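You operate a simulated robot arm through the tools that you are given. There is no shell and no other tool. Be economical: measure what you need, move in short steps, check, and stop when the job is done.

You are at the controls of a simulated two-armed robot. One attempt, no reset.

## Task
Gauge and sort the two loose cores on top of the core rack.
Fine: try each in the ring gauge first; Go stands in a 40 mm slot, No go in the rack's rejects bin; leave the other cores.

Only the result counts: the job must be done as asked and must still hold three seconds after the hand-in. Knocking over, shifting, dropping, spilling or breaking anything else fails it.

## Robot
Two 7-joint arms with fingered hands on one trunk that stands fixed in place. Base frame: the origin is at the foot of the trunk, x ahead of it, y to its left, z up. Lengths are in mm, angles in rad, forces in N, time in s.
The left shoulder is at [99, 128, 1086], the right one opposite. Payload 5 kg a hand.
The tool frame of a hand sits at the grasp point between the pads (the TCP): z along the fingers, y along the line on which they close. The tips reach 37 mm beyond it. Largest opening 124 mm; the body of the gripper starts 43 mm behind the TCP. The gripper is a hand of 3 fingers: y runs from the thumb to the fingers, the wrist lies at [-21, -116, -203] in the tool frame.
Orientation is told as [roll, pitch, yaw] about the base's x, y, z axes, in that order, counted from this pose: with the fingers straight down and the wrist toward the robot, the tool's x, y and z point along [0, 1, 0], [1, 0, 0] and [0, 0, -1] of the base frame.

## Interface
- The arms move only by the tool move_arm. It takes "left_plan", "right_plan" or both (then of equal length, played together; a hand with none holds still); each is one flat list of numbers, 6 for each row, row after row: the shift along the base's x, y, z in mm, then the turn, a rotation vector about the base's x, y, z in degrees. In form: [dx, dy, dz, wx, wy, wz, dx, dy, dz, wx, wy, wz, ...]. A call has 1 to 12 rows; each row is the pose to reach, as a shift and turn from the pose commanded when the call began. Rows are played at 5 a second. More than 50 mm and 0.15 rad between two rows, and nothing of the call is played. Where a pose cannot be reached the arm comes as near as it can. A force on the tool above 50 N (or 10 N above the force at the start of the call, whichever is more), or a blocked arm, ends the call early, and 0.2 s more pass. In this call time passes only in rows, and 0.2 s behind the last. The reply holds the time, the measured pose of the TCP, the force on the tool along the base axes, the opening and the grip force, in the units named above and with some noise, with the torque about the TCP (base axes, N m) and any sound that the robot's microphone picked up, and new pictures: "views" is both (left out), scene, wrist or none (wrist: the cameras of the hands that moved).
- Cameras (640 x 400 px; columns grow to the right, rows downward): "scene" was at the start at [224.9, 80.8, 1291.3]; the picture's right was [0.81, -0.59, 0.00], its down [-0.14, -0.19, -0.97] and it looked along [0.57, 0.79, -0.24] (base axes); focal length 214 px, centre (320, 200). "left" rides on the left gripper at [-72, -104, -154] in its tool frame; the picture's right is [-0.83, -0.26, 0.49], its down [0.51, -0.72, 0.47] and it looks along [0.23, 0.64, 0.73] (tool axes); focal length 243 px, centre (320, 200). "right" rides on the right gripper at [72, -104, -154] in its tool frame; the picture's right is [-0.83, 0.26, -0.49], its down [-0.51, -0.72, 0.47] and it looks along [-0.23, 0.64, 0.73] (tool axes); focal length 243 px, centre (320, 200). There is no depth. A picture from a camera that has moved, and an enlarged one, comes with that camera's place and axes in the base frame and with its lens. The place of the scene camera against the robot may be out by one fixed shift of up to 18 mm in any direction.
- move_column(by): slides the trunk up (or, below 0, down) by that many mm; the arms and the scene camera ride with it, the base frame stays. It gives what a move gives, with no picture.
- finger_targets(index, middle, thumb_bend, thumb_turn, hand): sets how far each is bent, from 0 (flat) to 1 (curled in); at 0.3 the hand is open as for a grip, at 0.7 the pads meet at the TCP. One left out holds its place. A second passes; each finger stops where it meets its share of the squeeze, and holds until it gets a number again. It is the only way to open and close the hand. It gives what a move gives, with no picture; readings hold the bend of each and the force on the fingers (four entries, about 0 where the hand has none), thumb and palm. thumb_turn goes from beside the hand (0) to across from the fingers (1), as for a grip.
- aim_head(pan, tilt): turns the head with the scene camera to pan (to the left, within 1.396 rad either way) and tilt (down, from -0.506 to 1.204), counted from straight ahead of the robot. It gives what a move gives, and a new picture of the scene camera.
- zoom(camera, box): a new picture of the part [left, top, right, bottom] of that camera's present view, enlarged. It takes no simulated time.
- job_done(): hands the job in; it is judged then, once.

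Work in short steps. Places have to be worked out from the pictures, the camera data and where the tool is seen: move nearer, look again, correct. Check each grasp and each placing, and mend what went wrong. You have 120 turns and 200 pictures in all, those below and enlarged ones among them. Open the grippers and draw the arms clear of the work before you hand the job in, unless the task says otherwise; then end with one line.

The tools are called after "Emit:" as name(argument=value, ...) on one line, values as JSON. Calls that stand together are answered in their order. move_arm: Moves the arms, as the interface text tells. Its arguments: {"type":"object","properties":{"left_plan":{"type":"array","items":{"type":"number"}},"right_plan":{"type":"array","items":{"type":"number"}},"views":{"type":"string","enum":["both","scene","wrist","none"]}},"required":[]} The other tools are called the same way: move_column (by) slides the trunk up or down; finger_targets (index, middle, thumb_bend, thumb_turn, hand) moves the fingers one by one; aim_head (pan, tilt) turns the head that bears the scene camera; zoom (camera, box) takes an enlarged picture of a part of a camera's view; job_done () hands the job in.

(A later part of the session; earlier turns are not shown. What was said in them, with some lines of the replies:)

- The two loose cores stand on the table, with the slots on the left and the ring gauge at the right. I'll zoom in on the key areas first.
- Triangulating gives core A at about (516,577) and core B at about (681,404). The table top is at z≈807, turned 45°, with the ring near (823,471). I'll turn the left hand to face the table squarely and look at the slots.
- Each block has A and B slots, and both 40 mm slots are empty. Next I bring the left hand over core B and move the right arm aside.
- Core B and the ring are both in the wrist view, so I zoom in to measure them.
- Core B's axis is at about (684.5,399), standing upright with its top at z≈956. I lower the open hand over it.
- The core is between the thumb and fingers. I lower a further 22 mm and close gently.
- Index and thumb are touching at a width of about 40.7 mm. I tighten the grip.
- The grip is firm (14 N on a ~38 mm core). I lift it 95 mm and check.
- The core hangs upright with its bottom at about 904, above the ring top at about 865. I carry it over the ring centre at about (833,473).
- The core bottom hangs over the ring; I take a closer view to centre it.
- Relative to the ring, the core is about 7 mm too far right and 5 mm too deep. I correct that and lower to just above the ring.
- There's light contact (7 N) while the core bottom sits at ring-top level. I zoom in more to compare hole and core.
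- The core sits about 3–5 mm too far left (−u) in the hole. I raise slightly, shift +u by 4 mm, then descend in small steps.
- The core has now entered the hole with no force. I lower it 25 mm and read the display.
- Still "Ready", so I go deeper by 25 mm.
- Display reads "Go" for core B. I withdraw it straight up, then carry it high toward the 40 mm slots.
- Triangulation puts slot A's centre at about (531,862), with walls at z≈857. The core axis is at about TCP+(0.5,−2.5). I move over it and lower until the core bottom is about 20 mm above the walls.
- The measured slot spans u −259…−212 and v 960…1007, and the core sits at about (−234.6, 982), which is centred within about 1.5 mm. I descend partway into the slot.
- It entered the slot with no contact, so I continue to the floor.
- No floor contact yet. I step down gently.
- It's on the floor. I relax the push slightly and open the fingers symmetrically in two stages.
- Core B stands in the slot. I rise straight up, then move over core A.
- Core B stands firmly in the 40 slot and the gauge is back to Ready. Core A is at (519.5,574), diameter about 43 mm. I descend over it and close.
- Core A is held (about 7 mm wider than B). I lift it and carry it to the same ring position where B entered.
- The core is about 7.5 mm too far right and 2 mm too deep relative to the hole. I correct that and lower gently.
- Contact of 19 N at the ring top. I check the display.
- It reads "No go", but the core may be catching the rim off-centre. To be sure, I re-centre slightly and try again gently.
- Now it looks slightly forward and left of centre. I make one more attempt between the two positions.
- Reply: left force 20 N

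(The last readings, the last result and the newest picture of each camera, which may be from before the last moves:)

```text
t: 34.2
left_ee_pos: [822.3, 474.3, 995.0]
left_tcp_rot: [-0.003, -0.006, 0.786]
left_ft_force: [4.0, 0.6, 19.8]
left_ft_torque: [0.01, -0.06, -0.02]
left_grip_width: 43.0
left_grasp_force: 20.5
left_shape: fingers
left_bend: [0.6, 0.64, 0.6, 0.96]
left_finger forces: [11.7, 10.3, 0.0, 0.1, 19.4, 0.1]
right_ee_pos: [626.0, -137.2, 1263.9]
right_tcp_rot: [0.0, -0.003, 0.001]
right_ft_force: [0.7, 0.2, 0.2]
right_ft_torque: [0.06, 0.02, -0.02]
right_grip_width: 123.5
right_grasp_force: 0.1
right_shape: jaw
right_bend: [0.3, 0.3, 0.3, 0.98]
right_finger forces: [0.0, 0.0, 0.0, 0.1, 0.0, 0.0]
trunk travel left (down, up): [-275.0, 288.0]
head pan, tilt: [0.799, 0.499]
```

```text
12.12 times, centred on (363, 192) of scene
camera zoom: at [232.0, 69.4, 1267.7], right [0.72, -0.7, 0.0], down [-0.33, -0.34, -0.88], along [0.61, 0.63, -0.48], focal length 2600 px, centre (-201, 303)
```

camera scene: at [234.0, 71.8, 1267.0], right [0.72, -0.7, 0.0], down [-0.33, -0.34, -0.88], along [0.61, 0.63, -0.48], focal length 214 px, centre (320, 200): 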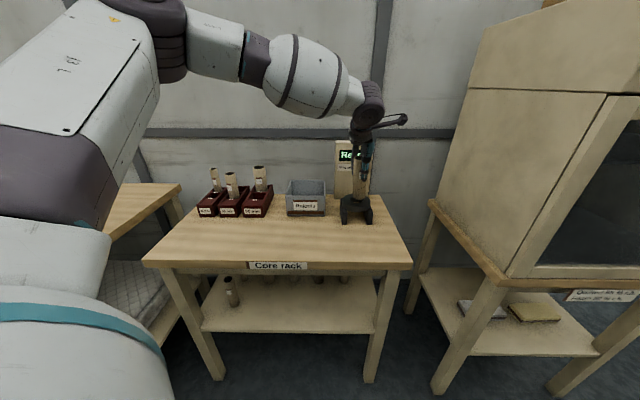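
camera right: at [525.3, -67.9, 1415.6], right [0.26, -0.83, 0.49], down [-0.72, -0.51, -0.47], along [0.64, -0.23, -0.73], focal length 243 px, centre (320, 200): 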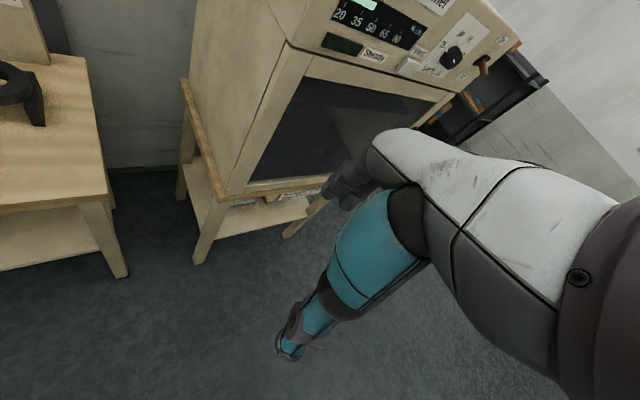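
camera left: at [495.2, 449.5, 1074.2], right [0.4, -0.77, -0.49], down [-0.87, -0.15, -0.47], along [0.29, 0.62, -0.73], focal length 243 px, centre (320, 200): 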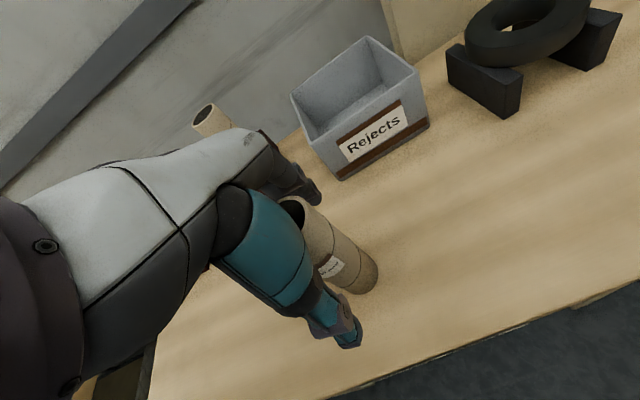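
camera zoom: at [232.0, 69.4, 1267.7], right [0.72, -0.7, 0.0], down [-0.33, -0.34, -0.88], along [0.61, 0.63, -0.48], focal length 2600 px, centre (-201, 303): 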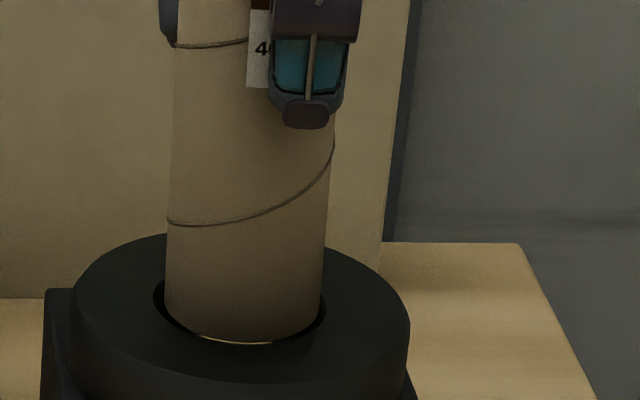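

Three attempts agree: core A does not enter, and the display reads "No go". I lift it and carry it over the rejects bin, centred at roughly (740,653).

Emit:
move_arm(left_plan=[0, 0, 35, 0, 0, 0, 0, 0, 75, 0, 0, 0, -16, 36, 75, 0, 0, 0, -33, 73, 75, 0, 0, 0, -49, 109, 75, 0, 0, 0, -66, 146, 75, 0, 0, 0, -82, 180, 75, 0, 0, 0], views="both")

Emit:
zoom(camera="left", box=[290, 160, 490, 360])

Emit:
zoom(camera="scene", box=[260, 120, 380, 230])

```text
t: 35.8
left_ee_pos: [740.7, 655.5, 1063.5]
left_tcp_rot: [-0.002, 0.0, 0.787]
left_ft_force: [-0.3, -0.3, -1.2]
left_ft_torque: [-0.01, -0.04, -0.03]
left_grip_width: 43.5
left_grasp_force: 18.4
left_shape: fingers
left_bend: [0.6, 0.64, 0.6, 0.96]
left_finger forces: [10.1, 8.6, 0.0, 0.0, 18.3, 0.1]
right_ee_pos: [625.9, -135.9, 1263.1]
right_tcp_rot: [0.0, 0.0, 0.0]
right_ft_force: [-0.2, 0.9, -0.6]
right_ft_torque: [-0.04, 0.0, -0.03]
right_grip_width: 123.8
right_grasp_force: 0.1
right_shape: jaw
right_bend: [0.3, 0.3, 0.3, 0.98]
right_finger forces: [0.0, 0.0, 0.0, 0.0, 0.0, 0.0]
trunk travel left (down, up): [-275.0, 288.0]
head pan, tilt: [0.799, 0.499]
camera scene: at [232.7, 71.1, 1267.3], right [0.72, -0.7, 0.0], down [-0.33, -0.34, -0.88], along [0.61, 0.63, -0.48], focal length 214 px, centre (320, 200)
camera left: at [719.0, 530.0, 1217.2], right [0.4, -0.77, -0.49], down [-0.87, -0.15, -0.47], along [0.29, 0.62, -0.73], focal length 243 px, centre (320, 200)
```

scene: 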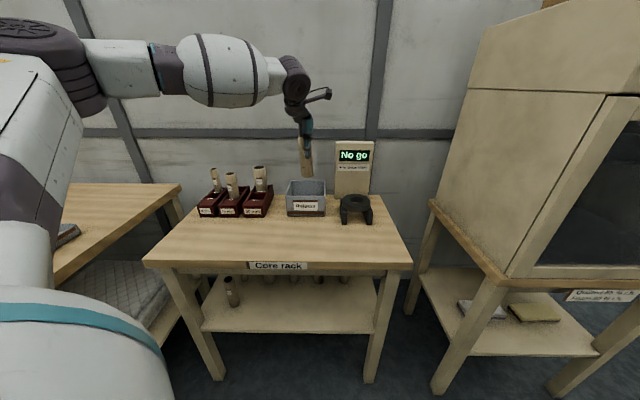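
left: 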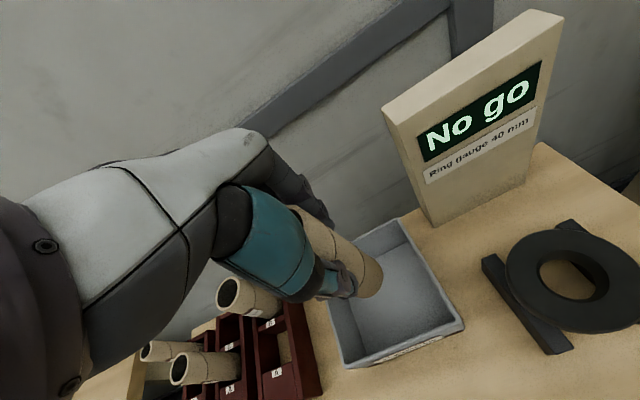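

```text
2.00 times, centred on (390, 260) of left
camera zoom: at [719.0, 530.0, 1217.2], right [0.4, -0.77, -0.49], down [-0.87, -0.15, -0.47], along [0.29, 0.62, -0.73], focal length 485 px, centre (180, 80)
```

zoom: 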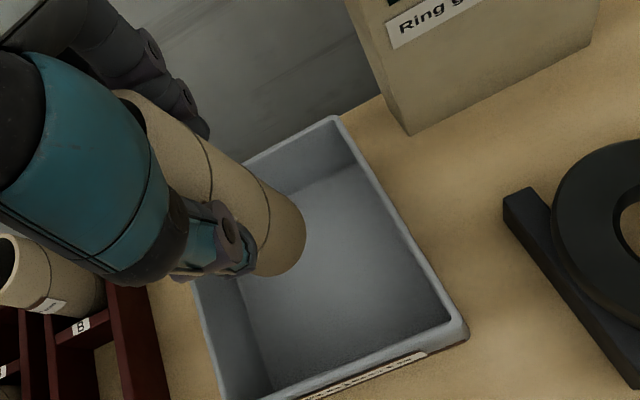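

```text
3.64 times, centred on (320, 175) of scene
camera zoom: at [232.7, 71.1, 1267.3], right [0.72, -0.7, 0.0], down [-0.33, -0.34, -0.88], along [0.61, 0.63, -0.48], focal length 780 px, centre (320, 291)
```

zoom: 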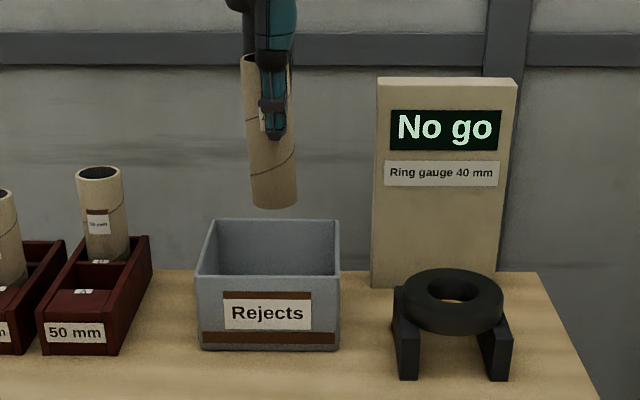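

"No go" is confirmed in full view. The bin spans u −14…133 and v 914…1060, and the core is centred over it. I lower it in.

Emit:
move_arm(left_plan=[0, 2, -40, 0, 0, 0, 0, 2, -80, 0, 0, 0, 0, 2, -110, 0, 0, 0, 0, 2, -125, 0, 0, 0], views="none")

Emit:
zoom(camera="scene", box=[260, 120, 380, 230])

Emit:
zoom(camera="left", box=[260, 150, 480, 370])

```text
t: 36.8
left_ee_pos: [743.2, 658.6, 939.2]
left_tcp_rot: [-0.001, 0.0, 0.786]
left_ft_force: [-0.1, -0.8, -0.6]
left_ft_torque: [0.0, 0.03, 0.04]
left_grip_width: 43.2
left_grasp_force: 18.0
left_shape: fingers
left_bend: [0.6, 0.64, 0.6, 0.96]
left_finger forces: [10.1, 8.7, 0.0, 0.0, 18.1, 0.1]
right_ee_pos: [627.0, -134.7, 1262.0]
right_tcp_rot: [0.001, -0.001, -0.001]
right_ft_force: [0.2, 0.6, -0.6]
right_ft_torque: [0.03, -0.02, 0.01]
right_grip_width: 123.7
right_grasp_force: 0.1
right_shape: jaw
right_bend: [0.3, 0.3, 0.3, 0.98]
right_finger forces: [0.0, 0.1, 0.0, 0.0, 0.0, 0.0]
trunk travel left (down, up): [-275.0, 288.0]
head pan, tilt: [0.799, 0.499]
```

```text
3.64 times, centred on (320, 175) of scene
camera zoom: at [233.7, 71.0, 1267.1], right [0.72, -0.7, 0.0], down [-0.33, -0.34, -0.88], along [0.61, 0.63, -0.48], focal length 780 px, centre (320, 291)
```

zoom: 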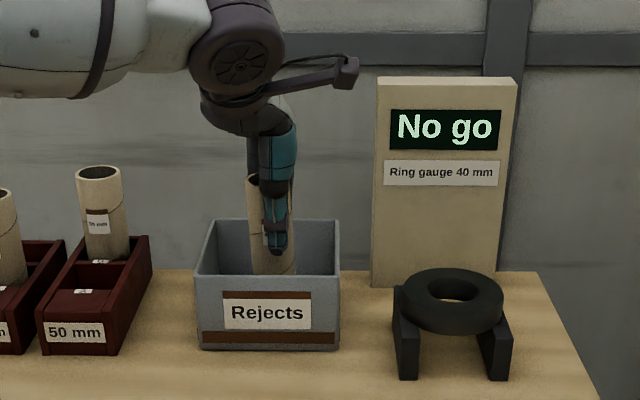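

```text
1.82 times, centred on (370, 260) of left
camera zoom: at [720.5, 532.9, 1091.9], right [0.4, -0.77, -0.49], down [-0.87, -0.15, -0.47], along [0.29, 0.62, -0.73], focal length 441 px, centre (229, 91)
```

zoom: 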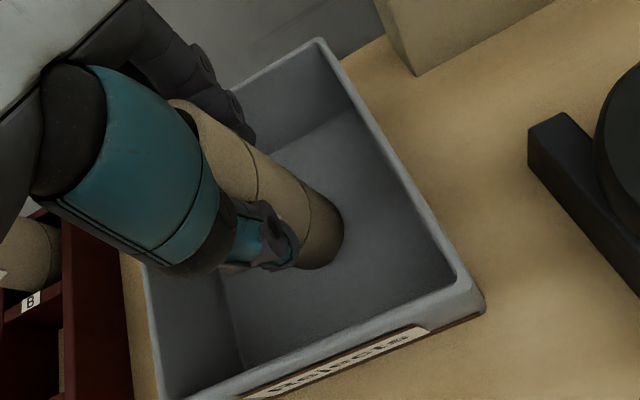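

The core is well inside the bin. I step down gently to its floor.

Emit:
move_arm(left_plan=[0, 0, -4, 0, 0, 0, 0, 0, -8, 0, 0, 0, 0, 0, -11, 0, 0, 0, 0, 0, -14, 0, 0, 0, 0, 0, -16, 0, 0, 0, 0, 0, -18, 0, 0, 0], views="none")

```text
t: 38.2
left_ee_pos: [742.9, 656.7, 925.8]
left_tcp_rot: [-0.002, -0.004, 0.786]
left_ft_force: [2.4, -0.5, 13.4]
left_ft_torque: [-0.05, -0.1, 0.02]
left_grip_width: 43.3
left_grasp_force: 19.9
left_shape: fingers
left_bend: [0.6, 0.64, 0.6, 0.96]
left_finger forces: [11.6, 9.2, 0.1, 0.0, 18.8, 0.0]
right_ee_pos: [627.6, -137.0, 1263.9]
right_tcp_rot: [0.0, -0.002, 0.0]
right_ft_force: [-0.1, -0.7, 0.8]
right_ft_torque: [-0.02, -0.04, -0.01]
right_grip_width: 123.6
right_grasp_force: 0.0
right_shape: jaw
right_bend: [0.3, 0.3, 0.3, 0.98]
right_finger forces: [0.0, 0.0, 0.0, 0.1, 0.0, 0.0]
trunk travel left (down, up): [-275.0, 288.0]
head pan, tilt: [0.799, 0.499]
```

Floor contact. I ease the push off and open the fingers moderately.

Emit:
move_arm(left_plan=[0, 0, 2, 0, 0, 0], views="none")

Emit:
finger_targets(hand="left", index=0.55, middle=0.55, thumb_bend=0.55)

Emit:
finger_targets(hand="left", index=0.46, middle=0.46, thumb_bend=0.46)

Emit:
zoom(camera="left", box=[260, 150, 480, 370])

```text
t: 38.6
left_ee_pos: [742.5, 656.2, 926.7]
left_tcp_rot: [0.001, -0.001, 0.786]
left_ft_force: [3.7, -0.8, 10.9]
left_ft_torque: [-0.01, -0.09, -0.04]
left_grip_width: 43.1
left_grasp_force: 19.9
left_shape: fingers
left_bend: [0.6, 0.64, 0.6, 0.96]
left_finger forces: [11.6, 9.1, 0.1, 0.0, 18.9, 0.0]
right_ee_pos: [626.4, -137.2, 1263.8]
right_tcp_rot: [-0.001, -0.004, 0.001]
right_ft_force: [0.4, -0.8, 0.7]
right_ft_torque: [-0.02, 0.01, 0.04]
right_grip_width: 123.7
right_grasp_force: 0.1
right_shape: jaw
right_bend: [0.3, 0.3, 0.3, 0.98]
right_finger forces: [0.0, 0.1, 0.0, 0.0, 0.0, 0.0]
trunk travel left (down, up): [-275.0, 288.0]
head pan, tilt: [0.799, 0.499]
```

```text
t: 39.6
left_ee_pos: [742.8, 657.5, 924.0]
left_tcp_rot: [0.001, 0.0, 0.785]
left_ft_force: [0.2, -0.5, 0.6]
left_ft_torque: [0.03, -0.01, 0.0]
left_grip_width: 52.1
left_grasp_force: 0.0
left_shape: fingers
left_bend: [0.55, 0.55, 0.55, 0.97]
left_finger forces: [0.1, 0.0, 0.0, 0.0, 0.2, 0.0]
right_ee_pos: [627.6, -135.3, 1262.8]
right_tcp_rot: [0.0, -0.002, 0.0]
right_ft_force: [0.6, -0.1, -0.6]
right_ft_torque: [-0.03, -0.01, 0.01]
right_grip_width: 124.0
right_grasp_force: 0.1
right_shape: jaw
right_bend: [0.3, 0.3, 0.3, 0.98]
right_finger forces: [0.1, 0.0, 0.0, 0.0, 0.0, 0.0]
trunk travel left (down, up): [-275.0, 288.0]
head pan, tilt: [0.799, 0.499]
```

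```text
t: 40.6
left_ee_pos: [743.3, 657.7, 924.1]
left_tcp_rot: [0.002, -0.001, 0.786]
left_ft_force: [-0.5, -0.3, 0.2]
left_ft_torque: [-0.02, -0.02, 0.02]
left_grip_width: 79.7
left_grasp_force: 0.1
left_shape: fingers
left_bend: [0.46, 0.46, 0.46, 0.97]
left_finger forces: [0.0, 0.0, 0.0, 0.0, 0.0, 0.0]
right_ee_pos: [628.3, -135.2, 1263.8]
right_tcp_rot: [0.0, -0.003, -0.001]
right_ft_force: [0.5, 0.4, 0.1]
right_ft_torque: [-0.02, 0.02, 0.02]
right_grip_width: 123.7
right_grasp_force: 0.1
right_shape: jaw
right_bend: [0.3, 0.3, 0.3, 0.98]
right_finger forces: [0.0, 0.1, 0.0, 0.1, 0.0, 0.0]
trunk travel left (down, up): [-275.0, 288.0]
head pan, tilt: [0.799, 0.499]
```

```text
1.82 times, centred on (370, 260) of left
camera zoom: at [719.7, 532.3, 1077.7], right [0.4, -0.77, -0.49], down [-0.87, -0.15, -0.47], along [0.29, 0.62, -0.73], focal length 441 px, centre (229, 91)
```

zoom: 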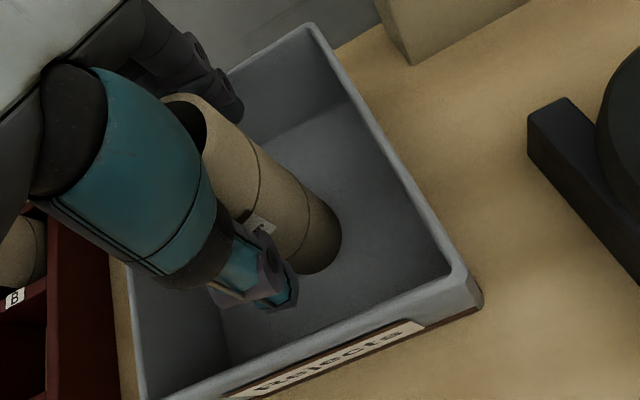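

The core stands free in the bin. I withdraw straight up, open wide, and pull back toward the robot.

Emit:
move_arm(left_plan=[0, 0, 40, 0, 0, 0, 0, 0, 85, 0, 0, 0, 0, 0, 130, 0, 0, 0, 0, 0, 175, 0, 0, 0, 0, 0, 215, 0, 0, 0, -35, -30, 235, 0, 0, 0, -70, -60, 250, 0, 0, 0, -105, -90, 250, 0, 0, 0, -140, -120, 250, 0, 0, 0, -175, -150, 250, 0, 0, 0, -205, -175, 250, 0, 0, 0], views="both")

Emit:
finger_targets(hand="left", index=0.3, middle=0.3, thumb_bend=0.3)

Emit:
zoom(camera="scene", box=[180, 130, 400, 260])

```text
refused: row 6 steps farther than a row can; nothing moved
```

```text
t: 41.6
left_ee_pos: [741.8, 657.2, 924.2]
left_tcp_rot: [0.0, 0.001, 0.786]
left_ft_force: [-1.9, -3.8, 1.3]
left_ft_torque: [0.01, -0.01, 0.15]
left_grip_width: 106.5
left_grasp_force: 11.5
left_shape: fingers
left_bend: [0.36, 0.34, 0.37, 0.98]
left_finger forces: [6.4, 6.6, 0.0, 0.1, 8.9, 0.0]
right_ee_pos: [626.8, -136.6, 1261.6]
right_tcp_rot: [0.0, -0.001, 0.001]
right_ft_force: [0.2, 0.5, -0.1]
right_ft_torque: [-0.01, 0.01, 0.01]
right_grip_width: 123.7
right_grasp_force: 0.1
right_shape: jaw
right_bend: [0.3, 0.3, 0.3, 0.98]
right_finger forces: [0.1, 0.1, 0.0, 0.0, 0.0, 0.0]
trunk travel left (down, up): [-275.0, 288.0]
head pan, tilt: [0.799, 0.499]
```

```text
2.91 times, centred on (290, 195) of scene
camera zoom: at [233.3, 69.9, 1267.2], right [0.72, -0.7, 0.0], down [-0.33, -0.34, -0.88], along [0.61, 0.63, -0.48], focal length 624 px, centre (407, 214)
```

zoom: 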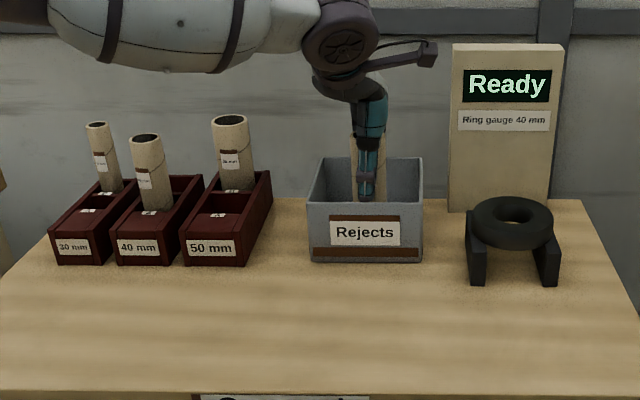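

The move was refused, so the fingers opened against the bin walls. The bin looks unmoved. I draw the fingers back in first.

Emit:
finger_targets(hand="left", index=0.46, middle=0.46, thumb_bend=0.46)

Emit:
zoom(camera="left", box=[260, 150, 480, 370])

```text
t: 42.6
left_ee_pos: [742.7, 656.6, 924.7]
left_tcp_rot: [-0.001, -0.001, 0.785]
left_ft_force: [0.5, 0.0, 0.5]
left_ft_torque: [0.02, 0.01, 0.0]
left_grip_width: 80.8
left_grasp_force: 0.1
left_shape: fingers
left_bend: [0.46, 0.46, 0.46, 0.98]
left_finger forces: [0.1, 0.0, 0.1, 0.0, 0.0, 0.0]
right_ee_pos: [627.5, -136.3, 1263.0]
right_tcp_rot: [0.0, -0.003, 0.0]
right_ft_force: [0.4, -0.2, -1.2]
right_ft_torque: [-0.03, 0.03, 0.02]
right_grip_width: 123.5
right_grasp_force: 0.1
right_shape: jaw
right_bend: [0.3, 0.3, 0.3, 0.98]
right_finger forces: [0.0, 0.0, 0.1, 0.1, 0.0, 0.1]
trunk travel left (down, up): [-275.0, 288.0]
head pan, tilt: [0.799, 0.499]
```

```text
1.82 times, centred on (370, 260) of left
camera zoom: at [719.7, 532.3, 1077.7], right [0.4, -0.77, -0.49], down [-0.87, -0.15, -0.47], along [0.29, 0.62, -0.73], focal length 441 px, centre (229, 91)
```

zoom: 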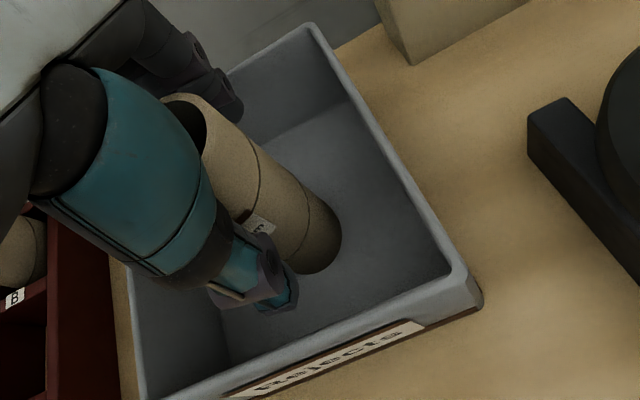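

The view is identical to before, so the bin has not shifted. Now I withdraw upward with legal steps.

Emit:
move_arm(left_plan=[0, 0, 30, 0, 0, 0, 0, 0, 70, 0, 0, 0, 0, 0, 110, 0, 0, 0, 0, 0, 150, 0, 0, 0, 0, 0, 190, 0, 0, 0, 0, 0, 230, 0, 0, 0, -32, -28, 235, 0, 0, 0, -64, -56, 235, 0, 0, 0, -96, -84, 235, 0, 0, 0, -128, -112, 235, 0, 0, 0, -160, -140, 235, 0, 0, 0, -192, -168, 235, 0, 0, 0], views="both")

Emit:
zoom(camera="scene", box=[180, 130, 400, 260])

```text
t: 45.2
left_ee_pos: [545.9, 490.0, 1154.8]
left_tcp_rot: [0.0, -0.001, 0.786]
left_ft_force: [-0.3, 0.0, -0.1]
left_ft_torque: [0.0, -0.02, 0.01]
left_grip_width: 80.4
left_grasp_force: 0.0
left_shape: fingers
left_bend: [0.46, 0.46, 0.46, 0.98]
left_finger forces: [0.0, 0.0, 0.0, 0.0, 0.1, 0.1]
right_ee_pos: [625.7, -136.6, 1263.2]
right_tcp_rot: [0.0, -0.002, -0.001]
right_ft_force: [0.2, -0.4, 0.5]
right_ft_torque: [0.02, -0.06, 0.0]
right_grip_width: 123.7
right_grasp_force: 0.1
right_shape: jaw
right_bend: [0.3, 0.3, 0.3, 0.98]
right_finger forces: [0.0, 0.0, 0.0, 0.0, 0.0, 0.0]
trunk travel left (down, up): [-275.0, 288.0]
head pan, tilt: [0.799, 0.499]
camera scene: at [232.4, 70.0, 1267.4], right [0.72, -0.7, 0.0], down [-0.33, -0.34, -0.88], along [0.61, 0.63, -0.48], focal length 214 px, centre (320, 200)
camera left: at [523.1, 364.1, 1308.5], right [0.4, -0.77, -0.49], down [-0.87, -0.15, -0.47], along [0.29, 0.62, -0.73], focal length 243 px, centre (320, 200)
```

scene: 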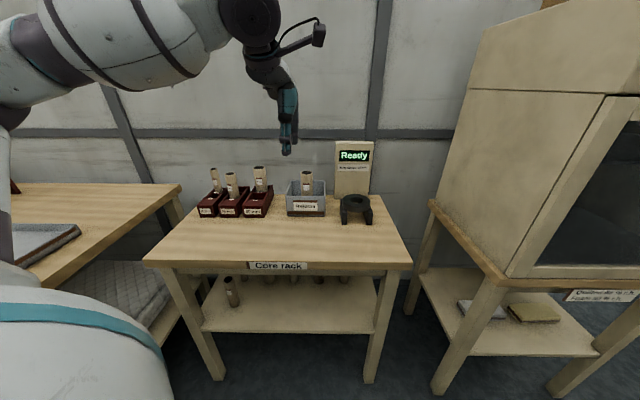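
left: 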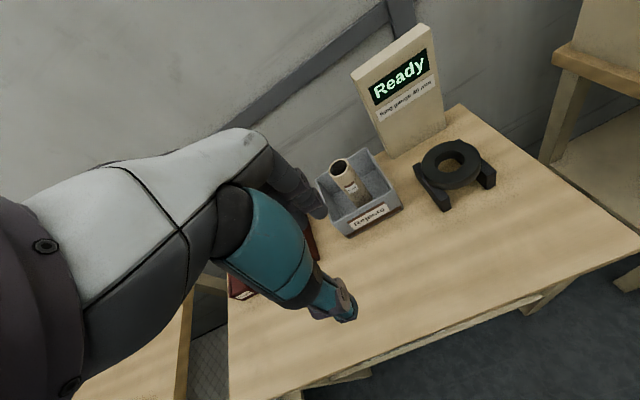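

```text
2.91 times, centred on (290, 195) of scene
camera zoom: at [232.4, 70.0, 1267.4], right [0.72, -0.7, 0.0], down [-0.33, -0.34, -0.88], along [0.61, 0.63, -0.48], focal length 624 px, centre (407, 214)
```

zoom: 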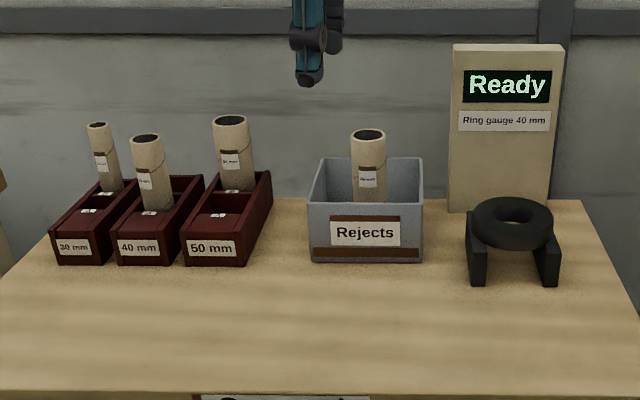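

Core B stands in 40 mm slot A, core A stands in the rejects bin, and nothing else has moved. I open the hand fully, back off a bit more, and hand in.

Emit:
finger_targets(hand="left", index=0.3, middle=0.3, thumb_bend=0.3)

Emit:
move_arm(left_plan=[-25, -25, 20, 0, 0, 0, -50, -50, 40, 0, 0, 0, -75, -75, 60, 0, 0, 0], views="none")

Emit:
job_done()

```text
t: 46.2
left_ee_pos: [546.5, 490.5, 1155.1]
left_tcp_rot: [-0.001, 0.001, 0.785]
left_ft_force: [-1.0, 0.7, -1.0]
left_ft_torque: [-0.04, 0.05, 0.02]
left_grip_width: 128.3
left_grasp_force: 0.1
left_shape: fingers
left_bend: [0.3, 0.3, 0.3, 0.98]
left_finger forces: [0.0, 0.0, 0.0, 0.0, 0.0, 0.1]
right_ee_pos: [628.0, -135.3, 1263.1]
right_tcp_rot: [-0.001, -0.002, 0.0]
right_ft_force: [-0.1, -0.5, -0.5]
right_ft_torque: [0.02, 0.02, -0.03]
right_grip_width: 123.7
right_grasp_force: 0.1
right_shape: jaw
right_bend: [0.3, 0.3, 0.3, 0.98]
right_finger forces: [0.0, 0.0, 0.0, 0.0, 0.1, 0.0]
trunk travel left (down, up): [-275.0, 288.0]
head pan, tilt: [0.799, 0.499]
```

```text
t: 47.0
left_ee_pos: [471.4, 412.5, 1219.5]
left_tcp_rot: [-0.002, -0.003, 0.785]
left_ft_force: [-0.5, 0.2, 0.6]
left_ft_torque: [0.03, -0.01, -0.04]
left_grip_width: 128.6
left_grasp_force: 0.1
left_shape: fingers
left_bend: [0.3, 0.3, 0.3, 0.98]
left_finger forces: [0.0, 0.1, 0.0, 0.0, 0.0, 0.0]
right_ee_pos: [626.6, -138.3, 1264.0]
right_tcp_rot: [0.003, -0.002, 0.001]
right_ft_force: [0.2, -0.5, 0.3]
right_ft_torque: [0.03, -0.02, -0.03]
right_grip_width: 123.5
right_grasp_force: 0.1
right_shape: jaw
right_bend: [0.3, 0.3, 0.3, 0.98]
right_finger forces: [0.1, 0.1, 0.0, 0.1, 0.0, 0.0]
trunk travel left (down, up): [-275.0, 288.0]
head pan, tilt: [0.799, 0.499]
```

```text
The job is handed in.
```

Both loose cores were tried in the ring gauge and sorted: the Go core stands in 40 mm slot A, the No go core stands in the rejects bin, and the other cores were left alone.
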